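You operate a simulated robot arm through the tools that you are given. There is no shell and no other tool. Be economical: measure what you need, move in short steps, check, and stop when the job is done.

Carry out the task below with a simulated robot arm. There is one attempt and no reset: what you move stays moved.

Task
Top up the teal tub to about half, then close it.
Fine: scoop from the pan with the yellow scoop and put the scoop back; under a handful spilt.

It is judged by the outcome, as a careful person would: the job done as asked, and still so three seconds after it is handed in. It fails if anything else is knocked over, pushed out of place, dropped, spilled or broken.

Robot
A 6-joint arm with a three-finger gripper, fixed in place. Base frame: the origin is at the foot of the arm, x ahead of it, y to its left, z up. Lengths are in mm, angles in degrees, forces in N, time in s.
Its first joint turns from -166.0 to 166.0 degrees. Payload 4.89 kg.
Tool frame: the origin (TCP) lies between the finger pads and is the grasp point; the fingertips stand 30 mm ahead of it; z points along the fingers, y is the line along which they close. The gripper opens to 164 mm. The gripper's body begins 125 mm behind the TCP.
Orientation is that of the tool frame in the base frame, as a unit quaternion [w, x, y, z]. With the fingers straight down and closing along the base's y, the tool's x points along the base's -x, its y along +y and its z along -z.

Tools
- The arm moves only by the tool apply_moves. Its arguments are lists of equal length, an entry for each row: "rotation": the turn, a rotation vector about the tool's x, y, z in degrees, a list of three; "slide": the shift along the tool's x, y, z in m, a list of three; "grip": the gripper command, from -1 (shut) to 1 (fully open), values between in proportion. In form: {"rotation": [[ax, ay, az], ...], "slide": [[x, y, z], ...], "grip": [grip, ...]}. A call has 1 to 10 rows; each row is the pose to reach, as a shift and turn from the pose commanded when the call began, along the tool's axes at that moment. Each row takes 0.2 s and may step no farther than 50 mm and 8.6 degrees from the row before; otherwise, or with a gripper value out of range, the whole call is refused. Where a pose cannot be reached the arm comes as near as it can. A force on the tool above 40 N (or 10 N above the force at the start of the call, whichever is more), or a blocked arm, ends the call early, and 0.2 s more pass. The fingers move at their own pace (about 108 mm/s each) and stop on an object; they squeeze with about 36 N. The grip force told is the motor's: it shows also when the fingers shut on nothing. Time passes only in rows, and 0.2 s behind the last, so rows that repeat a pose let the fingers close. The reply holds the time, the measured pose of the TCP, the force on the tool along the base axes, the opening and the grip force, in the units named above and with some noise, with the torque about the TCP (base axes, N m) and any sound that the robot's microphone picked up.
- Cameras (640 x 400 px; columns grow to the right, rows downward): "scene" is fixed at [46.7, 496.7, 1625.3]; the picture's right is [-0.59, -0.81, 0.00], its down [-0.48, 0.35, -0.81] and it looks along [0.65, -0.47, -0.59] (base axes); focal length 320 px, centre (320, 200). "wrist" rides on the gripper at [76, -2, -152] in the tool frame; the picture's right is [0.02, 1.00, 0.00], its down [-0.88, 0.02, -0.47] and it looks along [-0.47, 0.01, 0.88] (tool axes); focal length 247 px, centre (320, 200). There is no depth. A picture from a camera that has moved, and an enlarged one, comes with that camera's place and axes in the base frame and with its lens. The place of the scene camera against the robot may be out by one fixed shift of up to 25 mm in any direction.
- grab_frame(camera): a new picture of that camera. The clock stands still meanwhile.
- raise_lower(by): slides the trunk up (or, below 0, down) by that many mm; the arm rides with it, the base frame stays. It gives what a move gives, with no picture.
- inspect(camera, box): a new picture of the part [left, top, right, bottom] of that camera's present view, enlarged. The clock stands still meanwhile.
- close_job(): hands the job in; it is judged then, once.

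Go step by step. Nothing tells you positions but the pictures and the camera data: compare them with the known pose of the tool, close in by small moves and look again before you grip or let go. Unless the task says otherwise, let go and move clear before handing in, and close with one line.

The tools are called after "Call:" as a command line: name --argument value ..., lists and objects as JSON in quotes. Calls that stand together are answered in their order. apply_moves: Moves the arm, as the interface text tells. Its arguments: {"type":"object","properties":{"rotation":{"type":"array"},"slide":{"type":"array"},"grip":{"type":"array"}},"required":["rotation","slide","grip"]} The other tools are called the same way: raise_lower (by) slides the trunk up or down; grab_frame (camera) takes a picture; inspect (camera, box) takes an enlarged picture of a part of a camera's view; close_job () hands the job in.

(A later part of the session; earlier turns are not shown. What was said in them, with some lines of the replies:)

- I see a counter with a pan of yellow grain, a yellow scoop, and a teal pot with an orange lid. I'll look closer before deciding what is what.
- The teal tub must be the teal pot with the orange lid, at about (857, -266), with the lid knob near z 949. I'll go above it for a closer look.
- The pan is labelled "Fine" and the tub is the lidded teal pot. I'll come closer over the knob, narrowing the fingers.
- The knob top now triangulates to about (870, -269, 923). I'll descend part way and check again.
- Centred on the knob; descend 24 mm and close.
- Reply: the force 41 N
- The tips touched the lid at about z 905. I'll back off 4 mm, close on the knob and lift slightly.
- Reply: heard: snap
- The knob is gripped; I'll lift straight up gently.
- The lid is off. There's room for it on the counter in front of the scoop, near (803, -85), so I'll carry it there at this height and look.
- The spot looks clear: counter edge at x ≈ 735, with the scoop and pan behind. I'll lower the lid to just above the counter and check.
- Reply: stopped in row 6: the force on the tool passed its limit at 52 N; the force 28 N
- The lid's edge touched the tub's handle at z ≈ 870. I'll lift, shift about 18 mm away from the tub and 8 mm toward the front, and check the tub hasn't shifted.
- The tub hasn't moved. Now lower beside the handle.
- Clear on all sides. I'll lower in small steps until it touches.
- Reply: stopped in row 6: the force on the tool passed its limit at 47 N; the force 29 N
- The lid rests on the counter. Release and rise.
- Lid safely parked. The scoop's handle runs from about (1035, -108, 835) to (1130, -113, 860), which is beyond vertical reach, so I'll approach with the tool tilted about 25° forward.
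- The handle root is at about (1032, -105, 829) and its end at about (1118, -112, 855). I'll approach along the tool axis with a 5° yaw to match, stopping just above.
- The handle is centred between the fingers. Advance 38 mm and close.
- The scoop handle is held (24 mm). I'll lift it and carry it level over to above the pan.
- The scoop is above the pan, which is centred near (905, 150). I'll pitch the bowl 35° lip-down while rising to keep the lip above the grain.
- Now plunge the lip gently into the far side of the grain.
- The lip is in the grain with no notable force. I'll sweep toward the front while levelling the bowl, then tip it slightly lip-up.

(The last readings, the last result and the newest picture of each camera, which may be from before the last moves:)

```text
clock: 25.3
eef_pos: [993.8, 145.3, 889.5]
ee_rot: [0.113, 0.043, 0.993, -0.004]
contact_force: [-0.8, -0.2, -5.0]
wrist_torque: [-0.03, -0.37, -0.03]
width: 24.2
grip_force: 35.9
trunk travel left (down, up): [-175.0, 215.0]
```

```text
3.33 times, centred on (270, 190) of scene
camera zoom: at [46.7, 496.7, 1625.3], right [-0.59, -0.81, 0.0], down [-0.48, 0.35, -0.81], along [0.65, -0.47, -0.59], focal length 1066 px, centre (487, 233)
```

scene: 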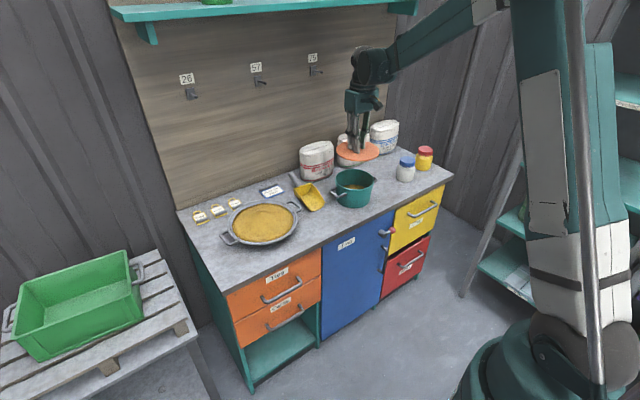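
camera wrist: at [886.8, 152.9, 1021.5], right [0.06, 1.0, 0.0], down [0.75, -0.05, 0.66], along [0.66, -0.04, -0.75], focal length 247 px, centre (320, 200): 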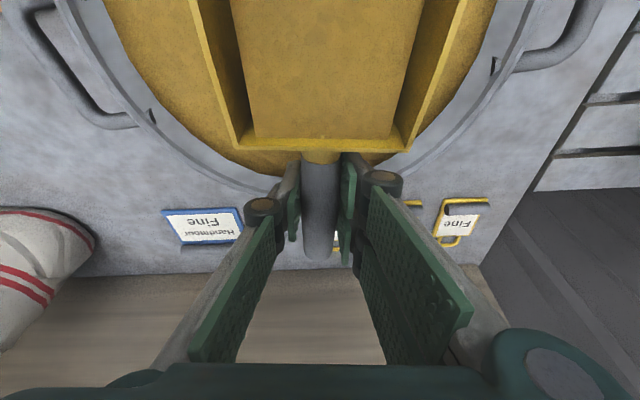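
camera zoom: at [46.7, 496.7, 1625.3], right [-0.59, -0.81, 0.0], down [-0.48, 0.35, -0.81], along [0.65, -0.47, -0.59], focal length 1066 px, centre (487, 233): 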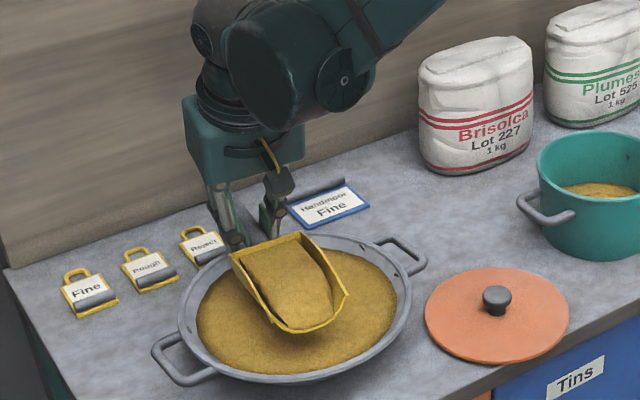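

The scoop is nicely loaded, level and within the pan outline. I'll lift it and carry it smoothly toward the tub.

Call:
apply_moves --rotation '[[0, 0, 0], [0, 0, 0], [0, 0, 0], [0, 0, 0], [0, 0, 0], [0, 0, 0], [0, 0, 0], [0, 0, 0], [0, 0, 0], [0, 0, 0]]' --slide '[[-0.0068, 0, -0.0292], [-0.0147, 0, -0.0633], [-0.0215, 0, -0.0925], [-0.0249, 0, -0.1071], [-0.0266, -0.02, -0.1067], [-0.0291, -0.05, -0.1061], [-0.0321, -0.0847, -0.1054], [-0.0351, -0.1195, -0.1047], [-0.0381, -0.1544, -0.104], [-0.0398, -0.1743, -0.1037]]' --grip '[-1, -1, -1, -1, -1, -1, -1, -1, -1, -1]'

Call:
inspect --camera "scene" --box '[190, 110, 390, 250]'

```text
clock: 27.5
eef_pos: [993.8, -29.8, 1000.6]
ee_rot: [0.113, 0.043, 0.993, -0.004]
contact_force: [-0.1, 0.7, -3.8]
wrist_torque: [-0.11, -0.37, -0.04]
width: 24.0
grip_force: 35.4
trunk travel left (down, up): [-175.0, 215.0]
```

```text
2.86 times, centred on (290, 180) of scene
camera zoom: at [46.7, 496.7, 1625.3], right [-0.59, -0.81, 0.0], down [-0.48, 0.35, -0.81], along [0.65, -0.47, -0.59], focal length 914 px, centre (406, 257)
```

zoom: 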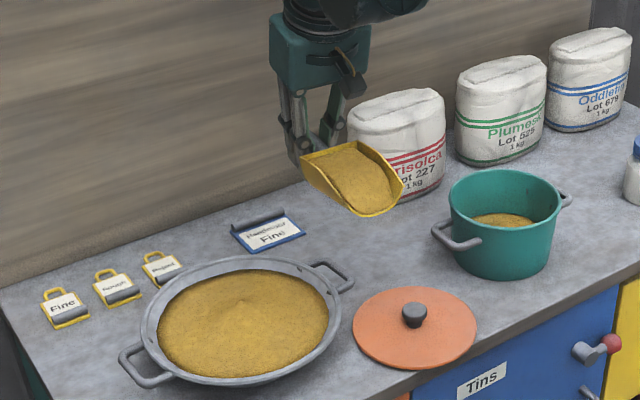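

No spill so far. Continue to the tub, easing the bowl to level.

Call:
apply_moves --rotation '[[0, 0, 0], [0, 0, 0], [0, 0, 0], [0, -3, 0], [0, -6, 0], [0, -9, 0], [0, -12, 0], [0, -12, 0], [0, -12, 0]]' --slide '[[-0.0017, -0.0199, 0.0004], [-0.0062, -0.0496, 0.0014], [-0.0114, -0.0873, 0.0026], [-0.0177, -0.1269, 0.0041], [-0.024, -0.1665, 0.0056], [-0.0303, -0.206, 0.007], [-0.0357, -0.2357, 0.0083], [-0.0371, -0.2516, 0.0086], [-0.0371, -0.2516, 0.0086]]' --grip '[-1, -1, -1, -1, -1, -1, -1, -1, -1]'

Call:
grab_frame --camera "wrist"

Call:
inspect --camera "scene" --box '[250, 110, 410, 230]'

```text
clock: 29.5
eef_pos: [1011.6, -288.1, 1001.4]
ee_rot: [0.217, 0.042, 0.975, -0.009]
contact_force: [-0.4, 0.2, -4.1]
wrist_torque: [-0.01, -0.37, 0.04]
width: 23.9
grip_force: 35.6
trunk travel left (down, up): [-175.0, 215.0]
```

```text
taken
camera wrist: at [880.1, -277.9, 1106.6], right [0.07, 1.0, -0.01], down [0.6, -0.03, 0.8], along [0.8, -0.06, -0.6], focal length 247 px, centre (320, 200)
```

wrist: 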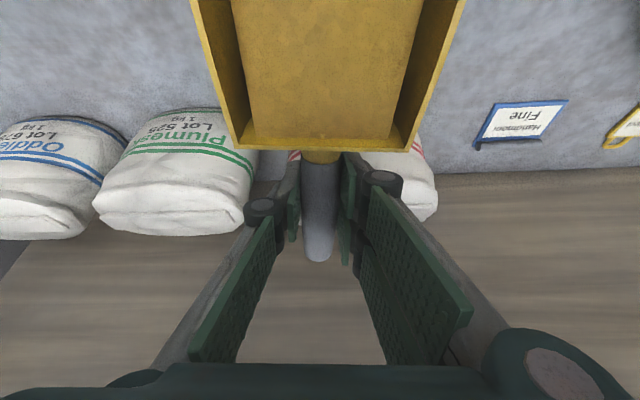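

```text
3.33 times, centred on (330, 170) of scene
camera zoom: at [46.7, 496.7, 1625.3], right [-0.59, -0.81, 0.0], down [-0.48, 0.35, -0.81], along [0.65, -0.47, -0.59], focal length 1066 px, centre (287, 300)
```

zoom: 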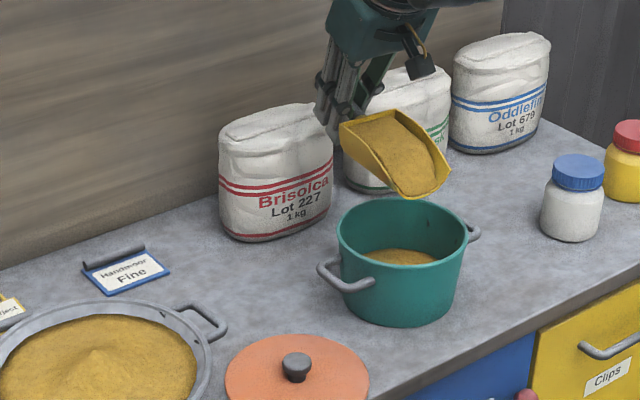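

The lip is over the tub, which is about a quarter full now. I'll pitch gradually to 40°, keeping the lip inside the rim, and look.

Call:
apply_moves --rotation '[[0, -8, 0], [0, -16, 0], [0, -24, 0], [0, -32, 0], [0, -40, 0], [0, -40, 0]]' --slide '[[-0.0055, 0.001, -0.0084], [-0.006, 0.002, -0.0193], [-0.0032, 0.003, -0.03], [0.0021, 0.004, -0.0417], [0.0107, 0.005, -0.0569], [0.0107, 0.005, -0.0569]]' --grip '[-1, -1, -1, -1, -1, -1]'

Call:
inspect --camera "scene" --box '[290, 130, 410, 220]'

```text
clock: 30.9
eef_pos: [979.0, -278.7, 1048.6]
ee_rot: [0.538, 0.037, 0.842, -0.023]
contact_force: [-0.6, -0.1, -2.2]
wrist_torque: [-0.01, -0.12, -0.01]
width: 23.9
grip_force: 35.7
trunk travel left (down, up): [-175.0, 215.0]
```

```text
4.44 times, centred on (350, 175) of scene
camera zoom: at [46.7, 496.7, 1625.3], right [-0.59, -0.81, 0.0], down [-0.48, 0.35, -0.81], along [0.65, -0.47, -0.59], focal length 1421 px, centre (187, 311)
```

zoom: 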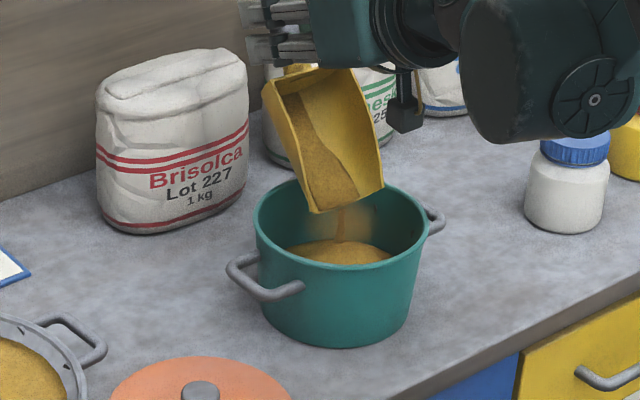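

It pours cleanly into the tub. Hold briefly, then check the level.

Call:
apply_moves --rotation '[[0, 0, 0], [0, 0, 0], [0, 0, 0]]' --slide '[[0, 0, 0], [0, 0, 0], [0, 0, 0]]' --grip '[-1, -1, -1]'

Call:
inspect --camera "scene" --box '[310, 150, 400, 210]'

```text
clock: 31.7
eef_pos: [979.8, -279.3, 1048.2]
ee_rot: [0.538, 0.036, 0.842, -0.022]
contact_force: [-0.1, -0.6, -1.8]
wrist_torque: [-0.02, -0.09, -0.01]
width: 23.6
grip_force: 36.1
trunk travel left (down, up): [-175.0, 215.0]
```

```text
6.67 times, centred on (355, 180) of scene
camera zoom: at [46.7, 496.7, 1625.3], right [-0.59, -0.81, 0.0], down [-0.48, 0.35, -0.81], along [0.65, -0.47, -0.59], focal length 2132 px, centre (87, 333)
```

zoom: 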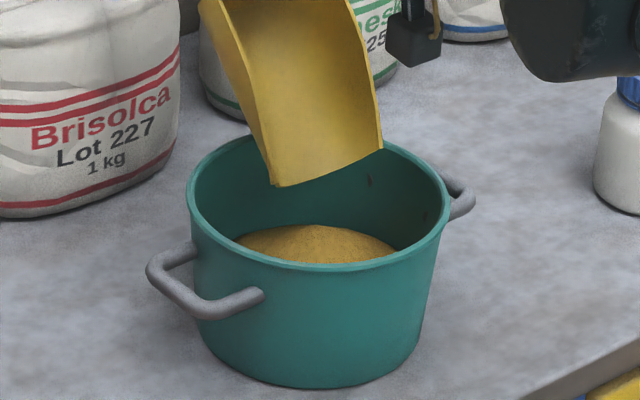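

The scoop has emptied with no visible spill. I'll level it and back off to the side to look into the tub with the wrist camera.

Call:
apply_moves --rotation '[[0, 8, 0], [0, 16, 0], [0, 24, 0], [0, 32, 0], [0, 40, 0], [0, 48, 0], [0, 52, 0], [0, 52, 0], [0, 52, 0]]' --slide '[[0, 0, 0], [0, 0, 0], [0, 0, 0], [0.0168, 0.0374, -0.0133], [0.0336, 0.0748, -0.0265], [0.0503, 0.1122, -0.0398], [0.0671, 0.1496, -0.053], [0.0839, 0.187, -0.0663], [0.0839, 0.187, -0.0663]]' --grip '[-1, -1, -1, -1, -1, -1, -1, -1, -1]'

Call:
grab_frame --camera "wrist"

Call:
inspect --camera "scene" --box '[310, 150, 400, 210]'

```text
clock: 33.7
eef_pos: [898.6, -79.8, 1001.5]
ee_rot: [0.113, 0.042, 0.993, -0.004]
contact_force: [0.1, -0.2, -1.6]
wrist_torque: [0.01, -0.17, 0.01]
width: 24.0
grip_force: 36.0
trunk travel left (down, up): [-175.0, 215.0]
```

```text
taken
camera wrist: at [791.6, -72.4, 1132.8], right [0.06, 1.0, 0.0], down [0.75, -0.05, 0.66], along [0.66, -0.04, -0.75], focal length 247 px, centre (320, 200)
```

wrist: 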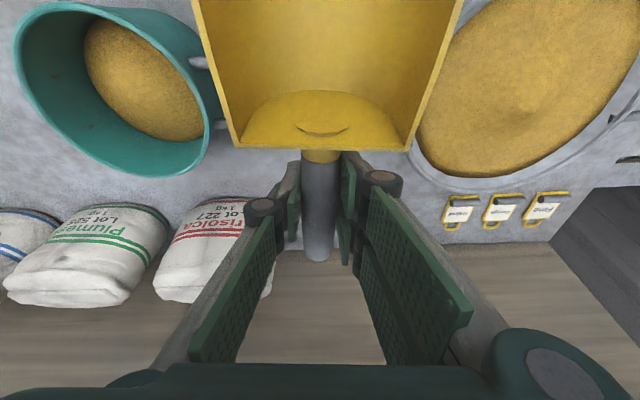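

```text
6.67 times, centred on (355, 180) of scene
camera zoom: at [46.7, 496.7, 1625.3], right [-0.59, -0.81, 0.0], down [-0.48, 0.35, -0.81], along [0.65, -0.47, -0.59], focal length 2132 px, centre (87, 333)
```

zoom: 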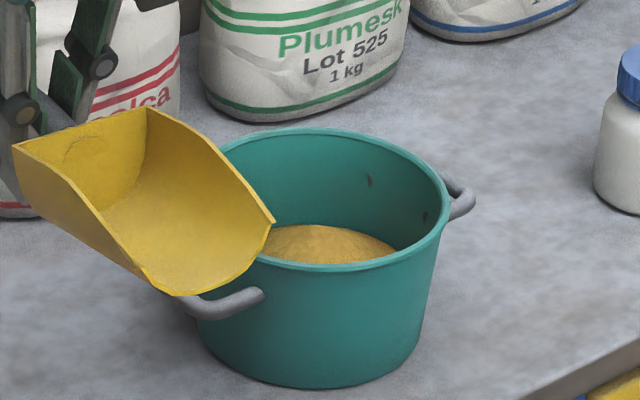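

The tub looks around 40%, so a partial second scoop should bring it to about half. I'll go back over the pan, bowl pitched lip-down.

Call:
apply_moves --rotation '[[0, -6, 0], [0, -12, 0], [0, -18, 0], [0, -25, 0], [0, -32, 0], [0, -40, 0], [0, -47, 0], [0, -47, 0]]' --slide '[[-0.0206, 0.0328, 0.003], [-0.0413, 0.0656, 0.006], [-0.0619, 0.0984, 0.009], [-0.0825, 0.1311, 0.0121], [-0.1031, 0.1639, 0.0151], [-0.1238, 0.1967, 0.0182], [-0.1444, 0.2295, 0.0212], [-0.1444, 0.2295, 0.0212]]' --grip '[-1, -1, -1, -1, -1, -1, -1, -1]'

Call:
inspect --camera "scene" --box '[190, 130, 400, 250]'

Call:
inspect --camera "scene" --box '[320, 155, 390, 210]'

```text
clock: 35.5
eef_pos: [1064.9, 133.0, 1014.7]
ee_rot: [0.501, 0.038, 0.864, -0.021]
contact_force: [-0.4, 1.4, -1.5]
wrist_torque: [-0.06, -0.12, -0.03]
width: 23.9
grip_force: 35.9
trunk travel left (down, up): [-175.0, 215.0]
```

```text
3.05 times, centred on (295, 190) of scene
camera zoom: at [46.7, 496.7, 1625.3], right [-0.59, -0.81, 0.0], down [-0.48, 0.35, -0.81], along [0.65, -0.47, -0.59], focal length 974 px, centre (396, 230)
```

zoom: 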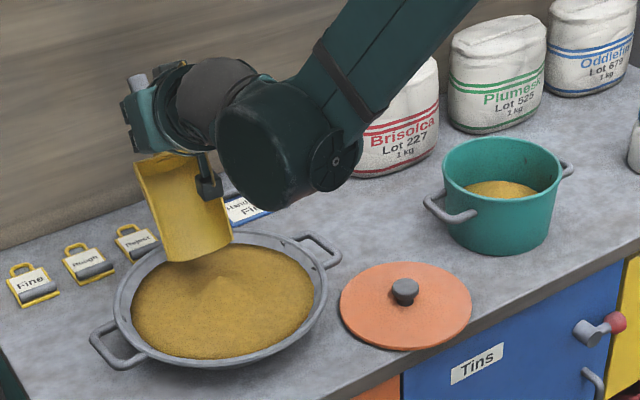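

```text
7.27 times, centred on (355, 182) of scene
camera zoom: at [46.7, 496.7, 1625.3], right [-0.59, -0.81, 0.0], down [-0.48, 0.35, -0.81], along [0.65, -0.47, -0.59], focal length 2325 px, centre (66, 327)
```

zoom: 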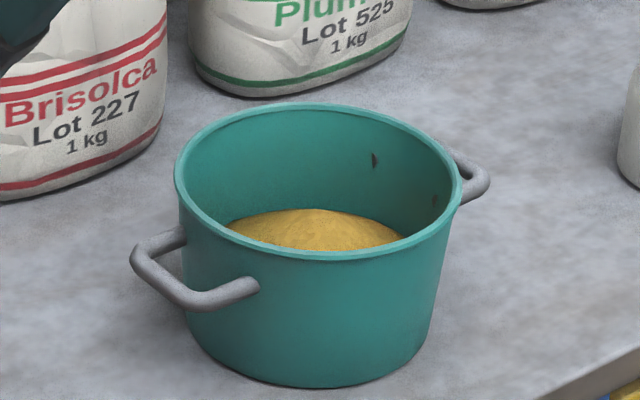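

The level looks like about 40% with a dome in the middle. I'll repeat the same scoop; the surface is lower now, so it will take somewhat less.

Call:
apply_moves --rotation '[[0, 0, 0], [0, 0, 0], [0, 0, 0], [0, 0, 0], [0, 0, 0]]' --slide '[[0.0173, 0, 0.01], [0.0346, 0, 0.02], [0.0448, 0, 0.0224], [0.0534, 0, 0.0216], [0.0612, 0, 0.018]]' --grip '[-1, -1, -1, -1, -1]'

Call:
apply_moves --rotation '[[0, 0, 0], [0, 0, 0], [0, 7, 0], [0, 14, 0], [0, 21, 0], [0, 28, 0], [0, 35, 0], [0, 42, 0], [0, 47, 0], [0, 47, 0]]' --slide '[[0.0114, 0, -0.0177], [0.0214, 0, -0.035], [0.0372, 0, -0.0319], [0.0527, 0, -0.0289], [0.0651, 0, -0.0256], [0.0743, 0, -0.0222], [0.0816, 0, -0.0181], [0.0861, 0, -0.0139], [0.0772, 0, -0.0181], [0.0772, 0, -0.0181]]' --grip '[-1, -1, -1, -1, -1, -1, -1, -1, -1, -1]'

Call:
grab_frame --camera "wrist"

Call:
inspect --camera "scene" --box '[190, 130, 350, 250]'

```text
clock: 36.7
eef_pos: [1047.0, 135.0, 951.3]
ee_rot: [0.499, 0.038, 0.865, -0.021]
contact_force: [1.5, -0.3, -2.4]
wrist_torque: [-0.02, -0.12, 0.01]
width: 23.9
grip_force: 35.9
trunk travel left (down, up): [-175.0, 215.0]
```

```text
clock: 38.9
eef_pos: [995.2, 139.7, 891.8]
ee_rot: [0.113, 0.042, 0.993, -0.004]
contact_force: [-0.8, 0.4, -4.0]
wrist_torque: [-0.05, -0.29, 0.0]
width: 24.0
grip_force: 35.8
trunk travel left (down, up): [-175.0, 215.0]
```

```text
taken
camera wrist: at [887.6, 147.5, 1023.9], right [0.06, 1.0, 0.0], down [0.75, -0.05, 0.66], along [0.66, -0.04, -0.75], focal length 247 px, centre (320, 200)
```

wrist: 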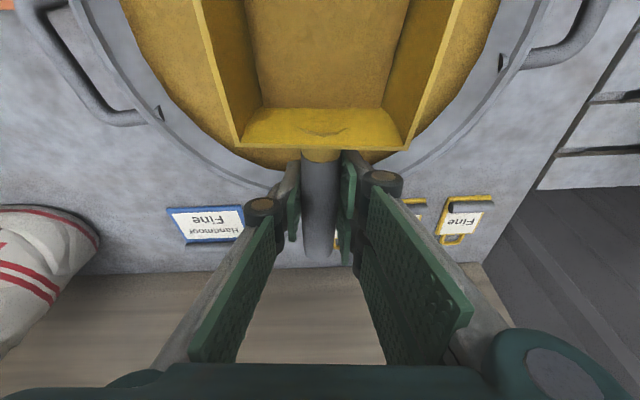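

```text
3.33 times, centred on (270, 190) of scene
camera zoom: at [46.7, 496.7, 1625.3], right [-0.59, -0.81, 0.0], down [-0.48, 0.35, -0.81], along [0.65, -0.47, -0.59], focal length 1066 px, centre (487, 233)
```

zoom: 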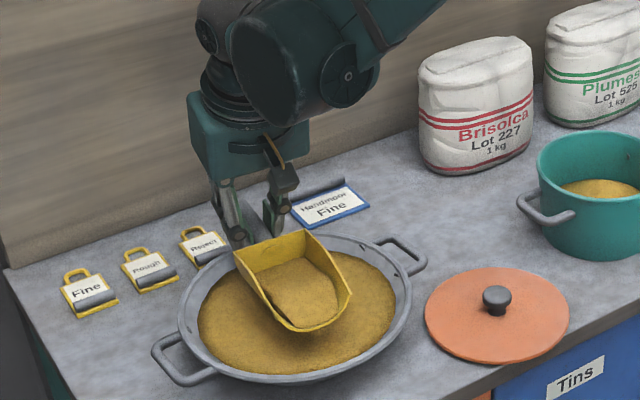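

A partial scoop, about 60% of the first. I'll carry it over by the same path.

Call:
apply_moves --rotation '[[0, 0, 0], [0, 0, 0], [0, 0, 0], [0, 0, 0], [0, 0, 0], [0, 0, 0], [0, 0, 0], [0, 0, 0], [0, 0, 0], [0, 0, 0]]' --slide '[[-0.0068, 0, -0.0292], [-0.0147, 0, -0.0633], [-0.0215, 0, -0.0925], [-0.0249, 0, -0.1071], [-0.0266, -0.02, -0.1067], [-0.0291, -0.05, -0.1061], [-0.0321, -0.0847, -0.1054], [-0.0351, -0.1195, -0.1047], [-0.0381, -0.1544, -0.104], [-0.0398, -0.1743, -0.1037]]' --grip '[-1, -1, -1, -1, -1, -1, -1, -1, -1, -1]'

Call:
apply_moves --rotation '[[0, 0, 0], [0, 0, 0], [0, 0, 0], [0, -3, 0], [0, -6, 0], [0, -9, 0], [0, -12, 0], [0, -12, 0], [0, -12, 0]]' --slide '[[-0.0017, -0.0199, 0.0004], [-0.0062, -0.0496, 0.0014], [-0.0114, -0.0873, 0.0026], [-0.0177, -0.1269, 0.0041], [-0.024, -0.1665, 0.0056], [-0.0303, -0.206, 0.007], [-0.0357, -0.2357, 0.0083], [-0.0371, -0.2466, 0.0086], [-0.0371, -0.2466, 0.0086]]' --grip '[-1, -1, -1, -1, -1, -1, -1, -1, -1]'

Call:
inspect --camera "scene" --box '[250, 110, 410, 230]'

```text
clock: 41.1
eef_pos: [995.0, -37.5, 1004.0]
ee_rot: [0.112, 0.043, 0.993, -0.004]
contact_force: [-0.7, 0.6, -3.6]
wrist_torque: [-0.11, -0.26, -0.03]
width: 23.7
grip_force: 35.8
trunk travel left (down, up): [-175.0, 215.0]
```

```text
clock: 43.1
eef_pos: [1009.1, -287.8, 1002.4]
ee_rot: [0.217, 0.042, 0.975, -0.009]
contact_force: [-0.3, -0.5, -3.5]
wrist_torque: [0.04, -0.28, 0.04]
width: 24.0
grip_force: 36.0
trunk travel left (down, up): [-175.0, 215.0]
```

```text
3.33 times, centred on (330, 170) of scene
camera zoom: at [46.7, 496.7, 1625.3], right [-0.59, -0.81, 0.0], down [-0.48, 0.35, -0.81], along [0.65, -0.47, -0.59], focal length 1066 px, centre (287, 300)
```

zoom: 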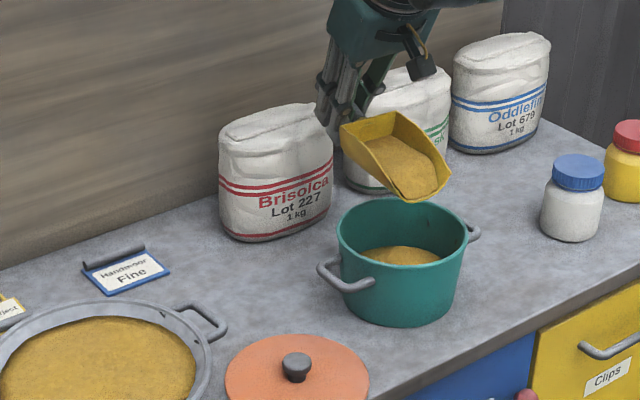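

Over the tub again; pour with the same motion, then hold.

Call:
apply_moves --rotation '[[0, -8, 0], [0, -16, 0], [0, -24, 0], [0, -32, 0], [0, -40, 0], [0, -40, 0], [0, -40, 0], [0, -40, 0], [0, -40, 0]]' --slide '[[-0.0055, 0.001, -0.0084], [-0.006, 0.002, -0.0193], [-0.0032, 0.003, -0.03], [0.0021, 0.004, -0.0417], [0.0107, 0.005, -0.0569], [0.0107, 0.005, -0.0569], [0.0107, 0.005, -0.0569], [0.0107, 0.005, -0.0569], [0.0107, 0.005, -0.0569]]' --grip '[-1, -1, -1, -1, -1, -1, -1, -1, -1]'

Call:
inspect --camera "scene" --box '[310, 140, 400, 210]'

```text
clock: 45.1
eef_pos: [978.0, -278.3, 1050.8]
ee_rot: [0.538, 0.037, 0.842, -0.023]
contact_force: [-0.3, 0.7, -1.7]
wrist_torque: [-0.02, -0.08, -0.02]
width: 23.7
grip_force: 36.0
trunk travel left (down, up): [-175.0, 215.0]
```

```text
5.71 times, centred on (355, 175) of scene
camera zoom: at [46.7, 496.7, 1625.3], right [-0.59, -0.81, 0.0], down [-0.48, 0.35, -0.81], along [0.65, -0.47, -0.59], focal length 1827 px, centre (120, 343)
```

zoom: 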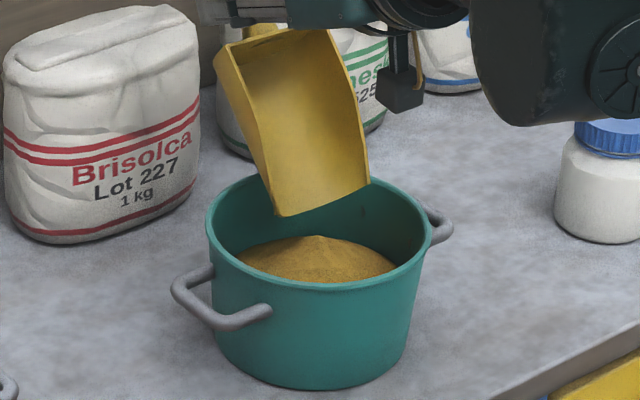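

Emptied cleanly. Back off to the same viewing pose to judge the level.

Call:
apply_moves --rotation '[[0, 8, 0], [0, 16, 0], [0, 24, 0], [0, 32, 0], [0, 40, 0], [0, 48, 0], [0, 52, 0], [0, 52, 0], [0, 52, 0]]' --slide '[[0, 0, 0], [0, 0, 0], [0, 0, 0], [0.0168, 0.0374, -0.0133], [0.0336, 0.0748, -0.0265], [0.0503, 0.1122, -0.0398], [0.0671, 0.1496, -0.053], [0.0839, 0.187, -0.0663], [0.0839, 0.187, -0.0663]]' --grip '[-1, -1, -1, -1, -1, -1, -1, -1, -1]'

Call:
grab_frame --camera "wrist"

Call:
inspect --camera "wrist" --box '[0, 0, 240, 190]'

Call:
inspect --camera "scene" --box '[310, 150, 400, 210]'

```text
clock: 47.1
eef_pos: [896.4, -80.1, 1003.0]
ee_rot: [0.113, 0.042, 0.993, -0.004]
contact_force: [-1.1, 0.3, -1.2]
wrist_torque: [-0.03, -0.15, 0.0]
width: 23.6
grip_force: 36.1
trunk travel left (down, up): [-175.0, 215.0]
```

```text
taken
camera wrist: at [790.7, -72.1, 1133.1], right [0.06, 1.0, 0.0], down [0.75, -0.05, 0.66], along [0.66, -0.04, -0.75], focal length 247 px, centre (320, 200)
```

wrist: 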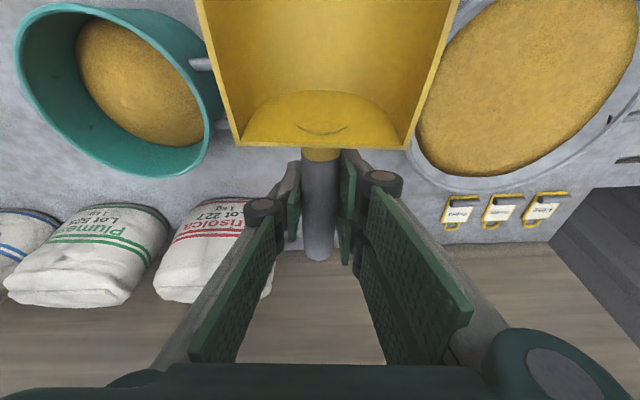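

```text
2.11 times, centred on (120, 95) of wrist
camera zoom: at [790.7, -72.1, 1133.1], right [0.06, 1.0, 0.0], down [0.75, -0.05, 0.66], along [0.66, -0.04, -0.75], focal length 520 px, centre (741, 421)
```

zoom: 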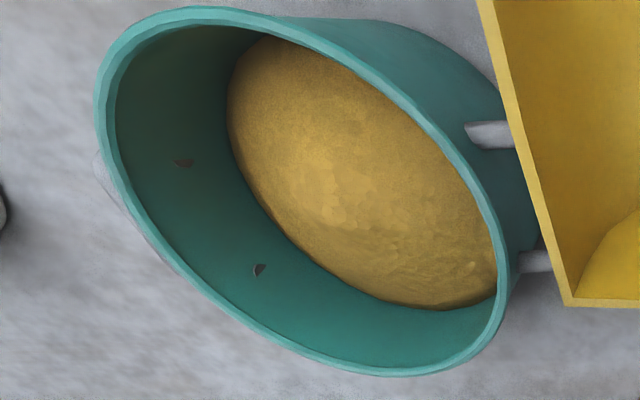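

```text
6.67 times, centred on (355, 180) of scene
camera zoom: at [46.7, 496.7, 1625.3], right [-0.59, -0.81, 0.0], down [-0.48, 0.35, -0.81], along [0.65, -0.47, -0.59], focal length 2132 px, centre (87, 333)
```

zoom: 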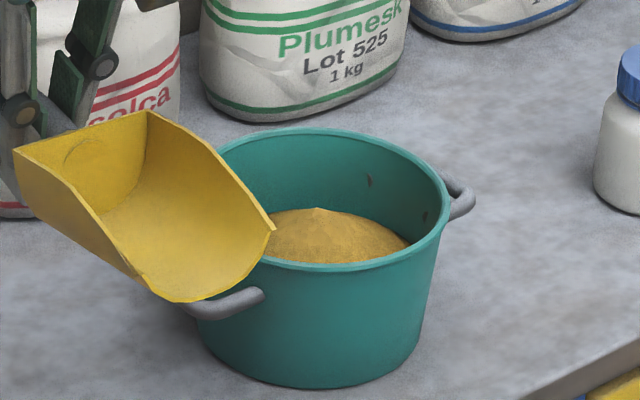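

The edge level is around z 845 with a dome in the middle, over a floor near 806 and a rim near 896, so it's about half full. Now I'll return the scoop above its original place.

Call:
apply_moves --rotation '[[0, -3, 0], [0, -6, 0], [0, -9, 0], [0, -12, 0], [0, -12, 0], [0, -12, 0]]' --slide '[[-0.035, -0.0026, 0.01], [-0.07, -0.0052, 0.025], [-0.105, -0.0079, 0.045], [-0.135, -0.0105, 0.063], [-0.1556, -0.0131, 0.0802], [-0.1556, -0.0131, 0.0802]]' --grip '[-1, -1, -1, -1, -1, -1]'

Call:
grab_frame --camera "wrist"

Call:
inspect --camera "scene" --box '[250, 140, 350, 220]'

```text
clock: 48.5
eef_pos: [1065.2, -106.8, 957.7]
ee_rot: [0.215, 0.041, 0.976, -0.008]
contact_force: [0.0, 0.3, -2.1]
wrist_torque: [-0.04, -0.1, -0.04]
width: 23.6
grip_force: 36.5
trunk travel left (down, up): [-175.0, 215.0]
```

```text
taken
camera wrist: at [933.5, -97.8, 1062.9], right [0.07, 1.0, -0.01], down [0.6, -0.03, 0.8], along [0.8, -0.06, -0.6], focal length 247 px, centre (320, 200)
```

wrist: 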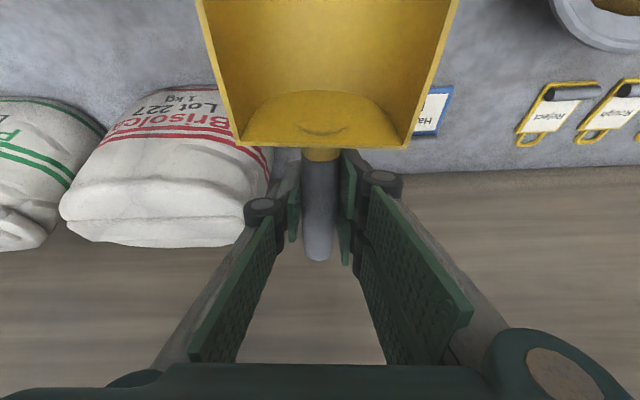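

```text
5.00 times, centred on (300, 180) of scene
camera zoom: at [46.7, 496.7, 1625.3], right [-0.59, -0.81, 0.0], down [-0.48, 0.35, -0.81], along [0.65, -0.47, -0.59], focal length 1599 px, centre (420, 300)
```

zoom: 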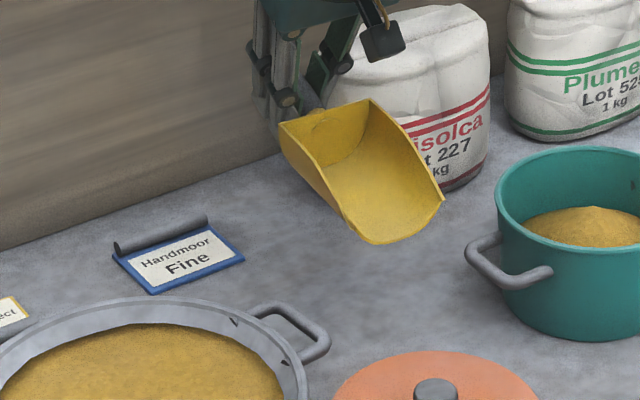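

Directly above the original spot. Lower it; the last millimetres go slowly.

Call:
apply_moves --rotation '[[0, 0, 0], [0, 0, 0], [0, 0, 0], [0, 0, 0], [0, 0, 0], [0, 0, 0], [0, 0, 0]]' --slide '[[0.0148, -0.0005, 0.0317], [0.0296, -0.001, 0.0634], [0.0402, -0.001, 0.0861], [0.0457, -0.001, 0.0979], [0.0478, -0.001, 0.1024], [0.0486, -0.001, 0.1042], [0.0495, -0.001, 0.106]]' --grip '[-1, -1, -1, -1, -1, -1, -1]'

Call:
grab_frame --camera "wrist"

Call:
inspect --camera "scene" --box '[250, 140, 350, 220]'

```text
clock: 50.1
eef_pos: [1066.9, -109.7, 842.7]
ee_rot: [0.217, 0.041, 0.975, -0.008]
contact_force: [2.8, -0.4, 5.4]
wrist_torque: [0.04, 1.01, 0.12]
width: 23.7
grip_force: 35.9
trunk travel left (down, up): [-175.0, 215.0]
```

```text
taken
camera wrist: at [934.8, -101.1, 947.5], right [0.07, 1.0, -0.01], down [0.6, -0.03, 0.8], along [0.8, -0.06, -0.6], focal length 247 px, centre (320, 200)
```

wrist: 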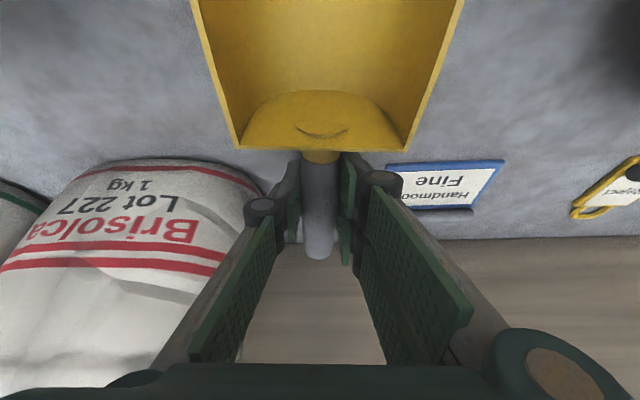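

```text
5.00 times, centred on (300, 180) of scene
camera zoom: at [46.7, 496.7, 1625.3], right [-0.59, -0.81, 0.0], down [-0.48, 0.35, -0.81], along [0.65, -0.47, -0.59], focal length 1599 px, centre (420, 300)
```

zoom: 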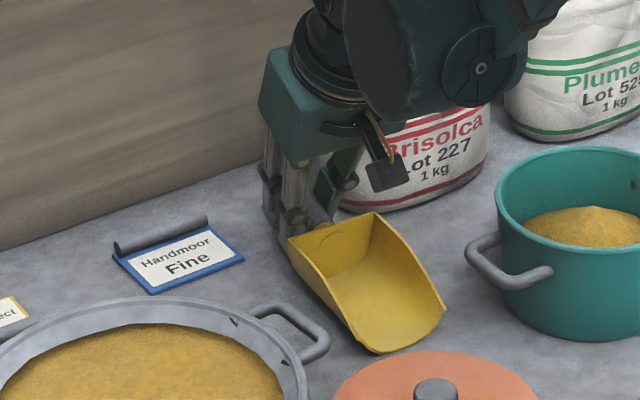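

The lip is just touching. Settle 2 mm more, release to 45 mm opening, and back out along the tool axis.

Call:
apply_moves --rotation '[[0, 0, 0], [0, 0, 0], [0, 0, 0], [0, 0, 0], [0, 0, 0], [0, 0, 0], [0, 0, 0], [0, 0, 0]]' --slide '[[0.001, 0, 0.002], [0.001, 0, 0.002], [0.001, 0, 0.002], [0.001, 0, 0.002], [0.001, 0, -0.02], [0.001, 0, -0.06], [0.001, 0, -0.1], [0.001, 0, -0.145]]' --grip '[-1, -0.6, -0.45, -0.45, -0.45, -0.45, -0.45, -0.45]'

Call:
grab_frame --camera "wrist"

Call:
inspect --camera "scene" --box '[200, 120, 400, 250]'

```text
clock: 51.9
eef_pos: [1003.4, -102.7, 969.1]
ee_rot: [0.216, 0.041, 0.975, -0.008]
contact_force: [2.1, -0.4, -1.4]
wrist_torque: [-0.02, 0.13, 0.02]
width: 45.2
grip_force: 0.0
trunk travel left (down, up): [-175.0, 215.0]
```

```text
taken
camera wrist: at [872.0, -92.3, 1074.8], right [0.07, 1.0, -0.01], down [0.6, -0.03, 0.8], along [0.8, -0.06, -0.6], focal length 247 px, centre (320, 200)
```

wrist: 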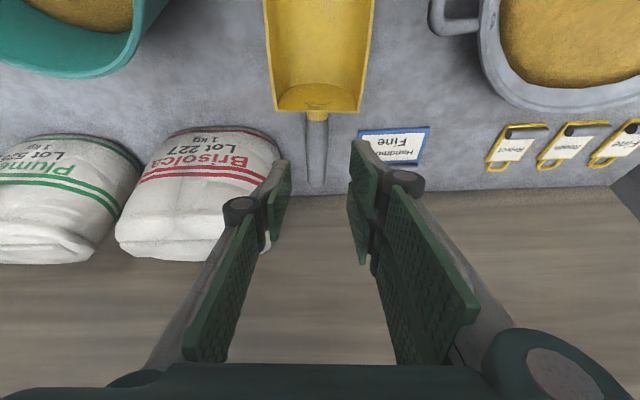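

```text
3.08 times, centred on (300, 185) of scene
camera zoom: at [46.7, 496.7, 1625.3], right [-0.59, -0.81, 0.0], down [-0.48, 0.35, -0.81], along [0.65, -0.47, -0.59], focal length 984 px, centre (382, 246)
```

zoom: 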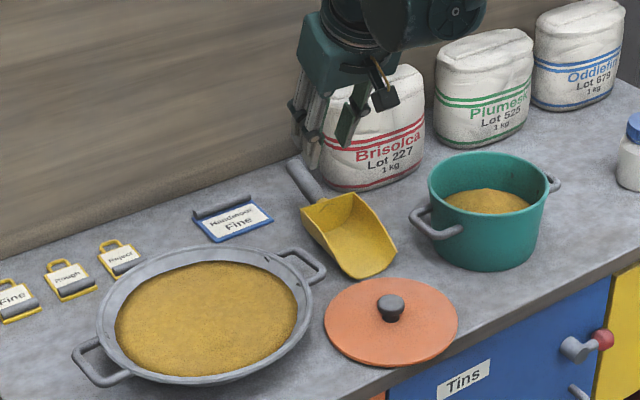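

The scoop is back in place. Now I'll return upright over the lid knob at about (803, -66).

Call:
apply_moves --rotation '[[-0.15, 4.2, -0.8], [-0.3, 8.4, -1.6], [-0.45, 12.6, -2.4], [-0.6, 16.8, -3.2], [-0.75, 21, -4], [-0.9, 25.2, -4.8], [-0.9, 25.2, -4.8]]' --slide '[[0.0333, 0.0031, -0.0084], [0.0667, 0.0063, -0.0168], [0.1, 0.0094, -0.0252], [0.1333, 0.0126, -0.0336], [0.1667, 0.0157, -0.042], [0.2, 0.0189, -0.0504], [0.2, 0.0189, -0.0504]]' --grip '[-0.2, -0.2, -0.2, -0.2, -0.2, -0.2, -0.2]'

Call:
grab_frame --camera "wrist"

```text
clock: 53.5
eef_pos: [802.4, -69.7, 933.6]
ee_rot: [-0.001, 0.001, 1.0, -0.001]
contact_force: [-0.1, 1.2, -0.3]
wrist_torque: [-0.03, -0.01, -0.04]
width: 65.7
grip_force: 0.0
trunk travel left (down, up): [-175.0, 215.0]
```

```text
taken
camera wrist: at [728.4, -70.6, 1087.7], right [-0.02, 1.0, 0.0], down [0.88, 0.02, 0.47], along [0.47, 0.01, -0.88], focal length 247 px, centre (320, 200)
```

wrist: 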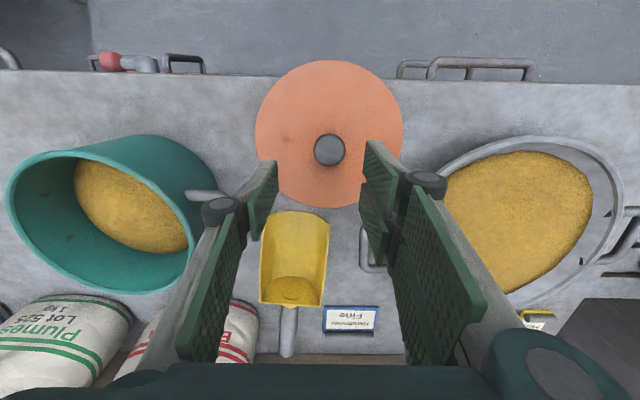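

The knob appears at about (803, -60). I'll shift 8 mm in y, descend part way and recheck.

Call:
apply_moves --rotation '[[0, 0, 0], [0, 0, 0], [0, 0, 0]]' --slide '[[0, 0.004, 0.025], [-0.001, 0.008, 0.05], [-0.001, 0.008, 0.065]]' --grip '[-0.2, -0.2, -0.2]'

Call:
inspect --camera "wrist" --box '[200, 60, 440, 260]'

```text
clock: 54.3
eef_pos: [804.1, -60.6, 869.7]
ee_rot: [-0.001, 0.0, 1.0, -0.001]
contact_force: [-1.3, 1.2, 0.4]
wrist_torque: [0.02, -0.11, -0.01]
width: 65.3
grip_force: 0.1
trunk travel left (down, up): [-175.0, 215.0]
```

```text
2.00 times, centred on (320, 160) of wrist
camera zoom: at [729.3, -61.8, 1021.5], right [-0.02, 1.0, 0.0], down [0.88, 0.02, 0.47], along [0.47, 0.01, -0.88], focal length 494 px, centre (320, 280)
```

zoom: 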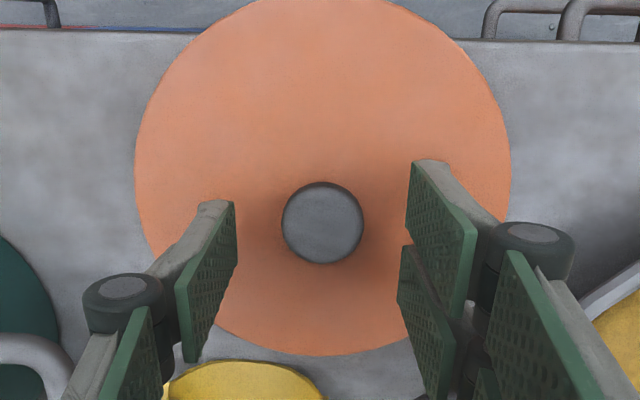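

Centred. Descend and grip the knob.

Call:
apply_moves --rotation '[[0, 0, 0], [0, 0, 0], [0, 0, 0], [0, 0, 0], [0, 0, 0], [0, 0, 0]]' --slide '[[0.001, 0.001, 0.012], [0.001, 0.001, 0.022], [0.001, 0.001, 0.026], [0.001, 0.001, 0.026], [0.001, 0.001, 0.026], [0.001, 0.001, 0.026]]' --grip '[-0.2, -0.2, -0.2, -1, -1, -1]'

Call:
inspect --camera "wrist" --box '[200, 60, 440, 260]'

```text
clock: 55.7
eef_pos: [803.2, -59.1, 841.7]
ee_rot: [-0.001, 0.001, 1.0, -0.002]
contact_force: [0.2, 0.5, -0.5]
wrist_torque: [0.02, -0.01, -0.01]
width: 30.6
grip_force: 35.6
trunk travel left (down, up): [-175.0, 215.0]
```

```text
2.00 times, centred on (320, 160) of wrist
camera zoom: at [728.5, -60.9, 996.0], right [-0.02, 1.0, 0.0], down [0.88, 0.02, 0.47], along [0.47, 0.01, -0.88], focal length 494 px, centre (320, 280)
```

zoom: 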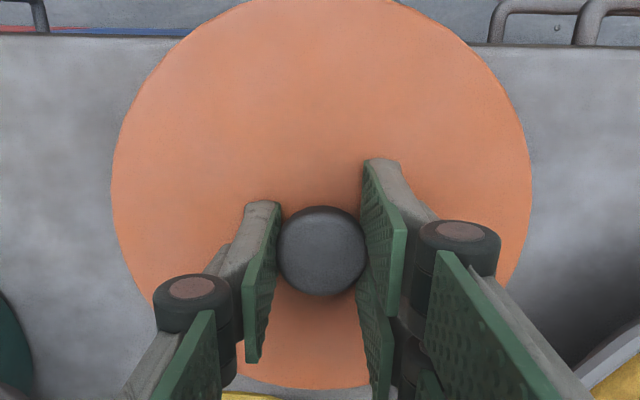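

Gripped. Lift straight up clear of the handle.

Call:
apply_moves --rotation '[[0, 0, 0], [0, 0, 0], [0, 0, 0], [0, 0, 0], [0, 0, 0], [0, 0, 0]]' --slide '[[0, 0, -0.01], [0, 0, -0.035], [0, 0, -0.07], [0, 0, -0.11], [0, 0, -0.15], [0, 0, -0.18]]' --grip '[-1, -1, -1, -1, -1, -1]'

Call:
apply_moves --rotation '[[0, 0, 0], [0, 0, 0], [0, 0, 0], [0, 0, 0], [0, 0, 0], [0, 0, 0], [0, 0, 0]]' --slide '[[-0.0113, -0.035, 0], [-0.0225, -0.07, 0], [-0.0338, -0.105, 0], [-0.045, -0.14, 0], [-0.0563, -0.175, 0], [-0.0675, -0.21, 0], [-0.0675, -0.21, 0]]' --grip '[-1, -1, -1, -1, -1, -1, -1]'

Call:
grab_frame --camera "wrist"

Call:
inspect --camera "scene" --box '[290, 120, 410, 220]'

```text
clock: 57.1
eef_pos: [804.2, -59.6, 1024.3]
ee_rot: [-0.001, -0.001, 1.0, 0.0]
contact_force: [0.8, 0.2, -0.9]
wrist_torque: [0.01, 0.1, -0.02]
width: 30.8
grip_force: 35.7
trunk travel left (down, up): [-175.0, 215.0]
```

```text
clock: 58.7
eef_pos: [871.9, -273.3, 1025.3]
ee_rot: [-0.002, 0.001, 1.0, -0.001]
contact_force: [-1.1, -0.2, -1.2]
wrist_torque: [-0.02, 0.02, -0.02]
width: 30.5
grip_force: 36.2
trunk travel left (down, up): [-175.0, 215.0]
```

```text
taken
camera wrist: at [796.7, -274.6, 1176.9], right [-0.02, 1.0, 0.0], down [0.88, 0.02, 0.47], along [0.47, 0.01, -0.88], focal length 247 px, centre (320, 200)
```

wrist: 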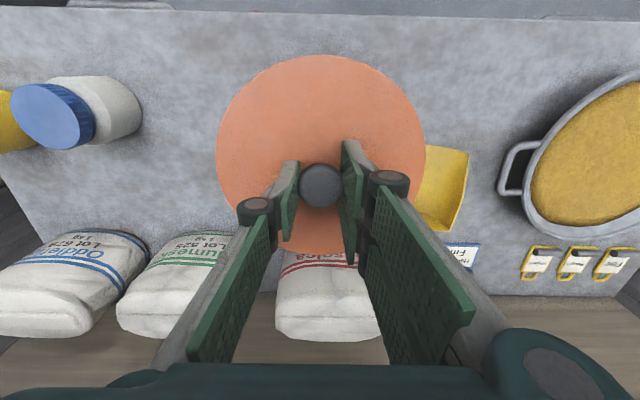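

```text
4.00 times, centred on (350, 170) of scene
camera zoom: at [46.7, 496.7, 1625.3], right [-0.59, -0.81, 0.0], down [-0.48, 0.35, -0.81], along [0.65, -0.47, -0.59], focal length 1279 px, centre (200, 320)
```

zoom: 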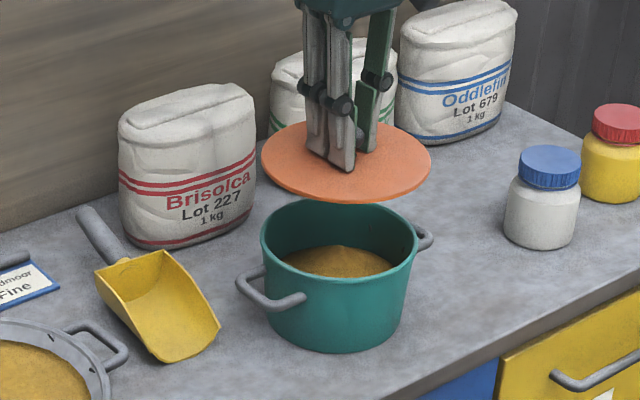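

Aligned above the tub. Lower to just above the rim and check.

Call:
apply_moves --rotation '[[0, 0, 0], [0, 0, 0], [0, 0, 0], [0, 0, 0]]' --slide '[[0, 0.001, 0.025], [0, 0.001, 0.05], [0, 0.001, 0.07], [0, 0.001, 0.075]]' --grip '[-1, -1, -1, -1]'

Call:
grab_frame --camera "wrist"

Call:
inspect --camera "scene" --box '[310, 140, 400, 210]'

```text
clock: 59.7
eef_pos: [871.3, -269.4, 946.7]
ee_rot: [-0.002, 0.001, 1.0, -0.001]
contact_force: [0.3, -0.6, -1.0]
wrist_torque: [0.01, 0.05, 0.01]
width: 30.6
grip_force: 36.1
trunk travel left (down, up): [-175.0, 215.0]
```

```text
taken
camera wrist: at [797.2, -270.9, 1098.4], right [-0.02, 1.0, 0.0], down [0.88, 0.02, 0.47], along [0.47, 0.01, -0.88], focal length 247 px, centre (320, 200)
```

wrist: 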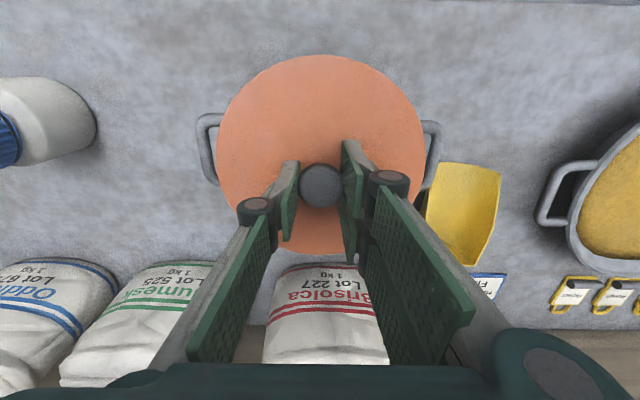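

```text
5.71 times, centred on (355, 175) of scene
camera zoom: at [46.7, 496.7, 1625.3], right [-0.59, -0.81, 0.0], down [-0.48, 0.35, -0.81], along [0.65, -0.47, -0.59], focal length 1827 px, centre (120, 343)
```

zoom: 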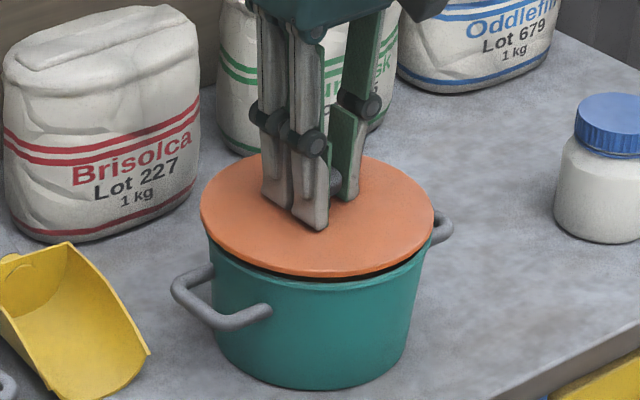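

Well centred, with a ~10 mm gap left. Lower slowly until seated.

Call:
apply_moves --rotation '[[0, 0, 0], [0, 0, 0], [0, 0, 0], [0, 0, 0], [0, 0, 0], [0, 0, 0]]' --slide '[[0, 0, 0.002], [0, 0, 0.004], [0, 0, 0.006], [0, 0, 0.008], [0, 0, 0.0095], [0, 0, 0.011]]' --grip '[-1, -1, -1, -1, -1, -1]'

Call:
inspect --camera "scene" --box '[310, 140, 400, 210]'

```text
clock: 61.1
eef_pos: [870.8, -270.1, 937.7]
ee_rot: [-0.001, 0.0, 1.0, 0.0]
contact_force: [6.8, -4.8, 19.3]
wrist_torque: [0.04, -0.1, -0.05]
width: 30.8
grip_force: 36.4
trunk travel left (down, up): [-175.0, 215.0]
```

```text
5.71 times, centred on (355, 175) of scene
camera zoom: at [46.7, 496.7, 1625.3], right [-0.59, -0.81, 0.0], down [-0.48, 0.35, -0.81], along [0.65, -0.47, -0.59], focal length 1827 px, centre (120, 343)
```

zoom: 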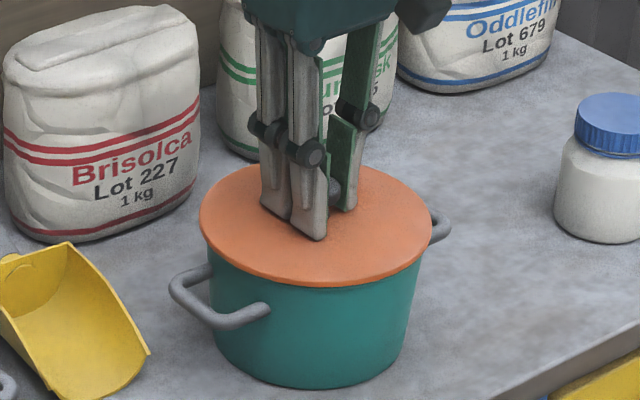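

The lid looks seated. When it first came off I heard a snap, so I'll press a little more to see whether it clicks shut.

Call:
apply_moves --rotation '[[0, 0, 0], [0, 0, 0], [0, 0, 0]]' --slide '[[0, 0, 0.001], [0, 0, 0.002], [0, 0, 0.003]]' --grip '[-1, -1, -1]'

Call:
inspect --camera "scene" --box '[325, 155, 385, 205]'

```text
clock: 61.6
eef_pos: [871.7, -269.5, 937.8]
ee_rot: [-0.001, 0.0, 1.0, -0.001]
contact_force: [-0.5, -0.8, 21.4]
wrist_torque: [0.08, 0.03, -0.01]
width: 30.8
grip_force: 36.0
trunk travel left (down, up): [-175.0, 215.0]
stopped in row 2: the force on the tool passed its limit at 45 N (the readings are from after the stop); the commanded pose is now the measured one
```

```text
8.00 times, centred on (355, 180) of scene
camera zoom: at [46.7, 496.7, 1625.3], right [-0.59, -0.81, 0.0], down [-0.48, 0.35, -0.81], along [0.65, -0.47, -0.59], focal length 2558 px, centre (40, 360)
```

zoom: 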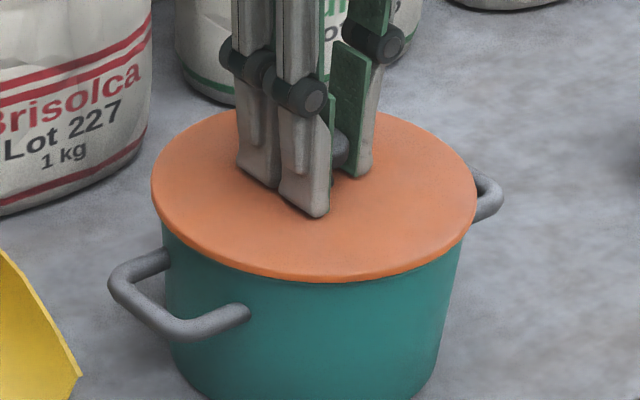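

It's down firmly on the rim at the same height as at the start. Release and move clear.

Call:
apply_moves --rotation '[[0, 0, 0], [0, 0, 0], [0, 0, 0], [0, 0, 0], [0, 0, 0], [0, 0, 0], [0, 0, 0], [0, 0, 0]]' --slide '[[0, 0, 0], [0, 0, 0], [0, 0, -0.001], [0, 0, -0.03], [0, 0, -0.075], [0, 0, -0.12], [0, 0, -0.16], [0.04, 0, -0.18]]' --grip '[-0.5, -0.2, -0.2, -0.2, -0.2, -0.2, -0.2, -0.2]'

Call:
grab_frame --camera "wrist"

Call:
inspect --camera "scene" --box '[310, 140, 400, 210]'

Call:
grab_frame --camera "scene"

```text
clock: 63.4
eef_pos: [834.7, -268.8, 1117.9]
ee_rot: [-0.002, 0.001, 1.0, -0.001]
contact_force: [2.9, 0.1, -1.2]
wrist_torque: [0.05, 0.36, -0.02]
width: 65.5
grip_force: 0.1
trunk travel left (down, up): [-175.0, 215.0]
heard: snap
```

```text
taken
camera wrist: at [760.7, -269.5, 1270.6], right [-0.02, 1.0, 0.0], down [0.88, 0.02, 0.47], along [0.47, 0.01, -0.88], focal length 247 px, centre (320, 200)
```

wrist: 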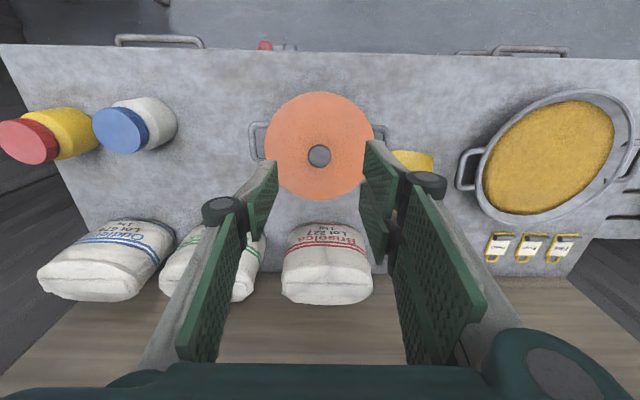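

```text
5.71 times, centred on (355, 175) of scene
camera zoom: at [46.7, 496.7, 1625.3], right [-0.59, -0.81, 0.0], down [-0.48, 0.35, -0.81], along [0.65, -0.47, -0.59], focal length 1827 px, centre (120, 343)
```

zoom: 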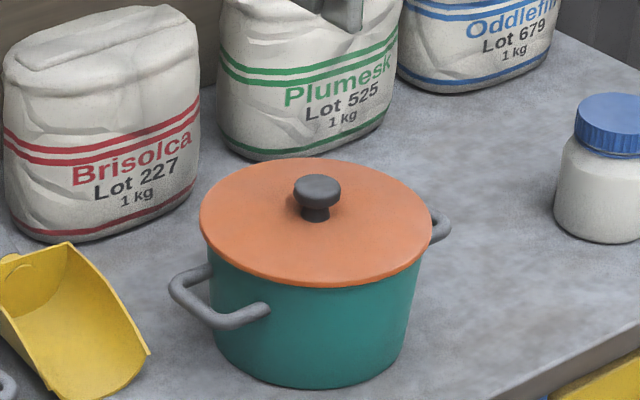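

```text
taken
```

scene: 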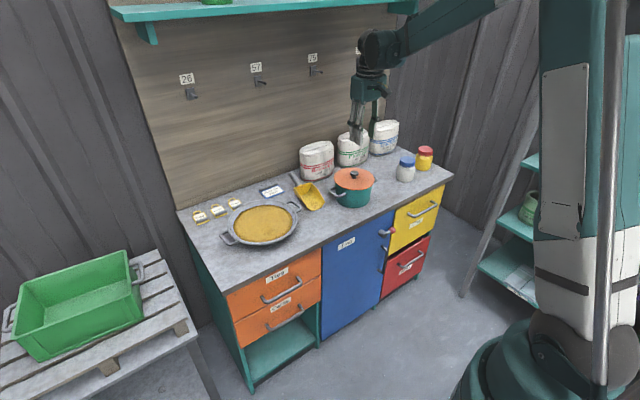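

The lid snapped shut and sits true, the scoop and everything else are in place, and I see no spill. I'm handing it in.

Call:
close_job

```text
The job is handed in.
```

The teal tub is topped up to about half (judged by eye) with two scoops from the "Fine" pan, its lid is back on, and the yellow scoop is back in place, with no spill visible.
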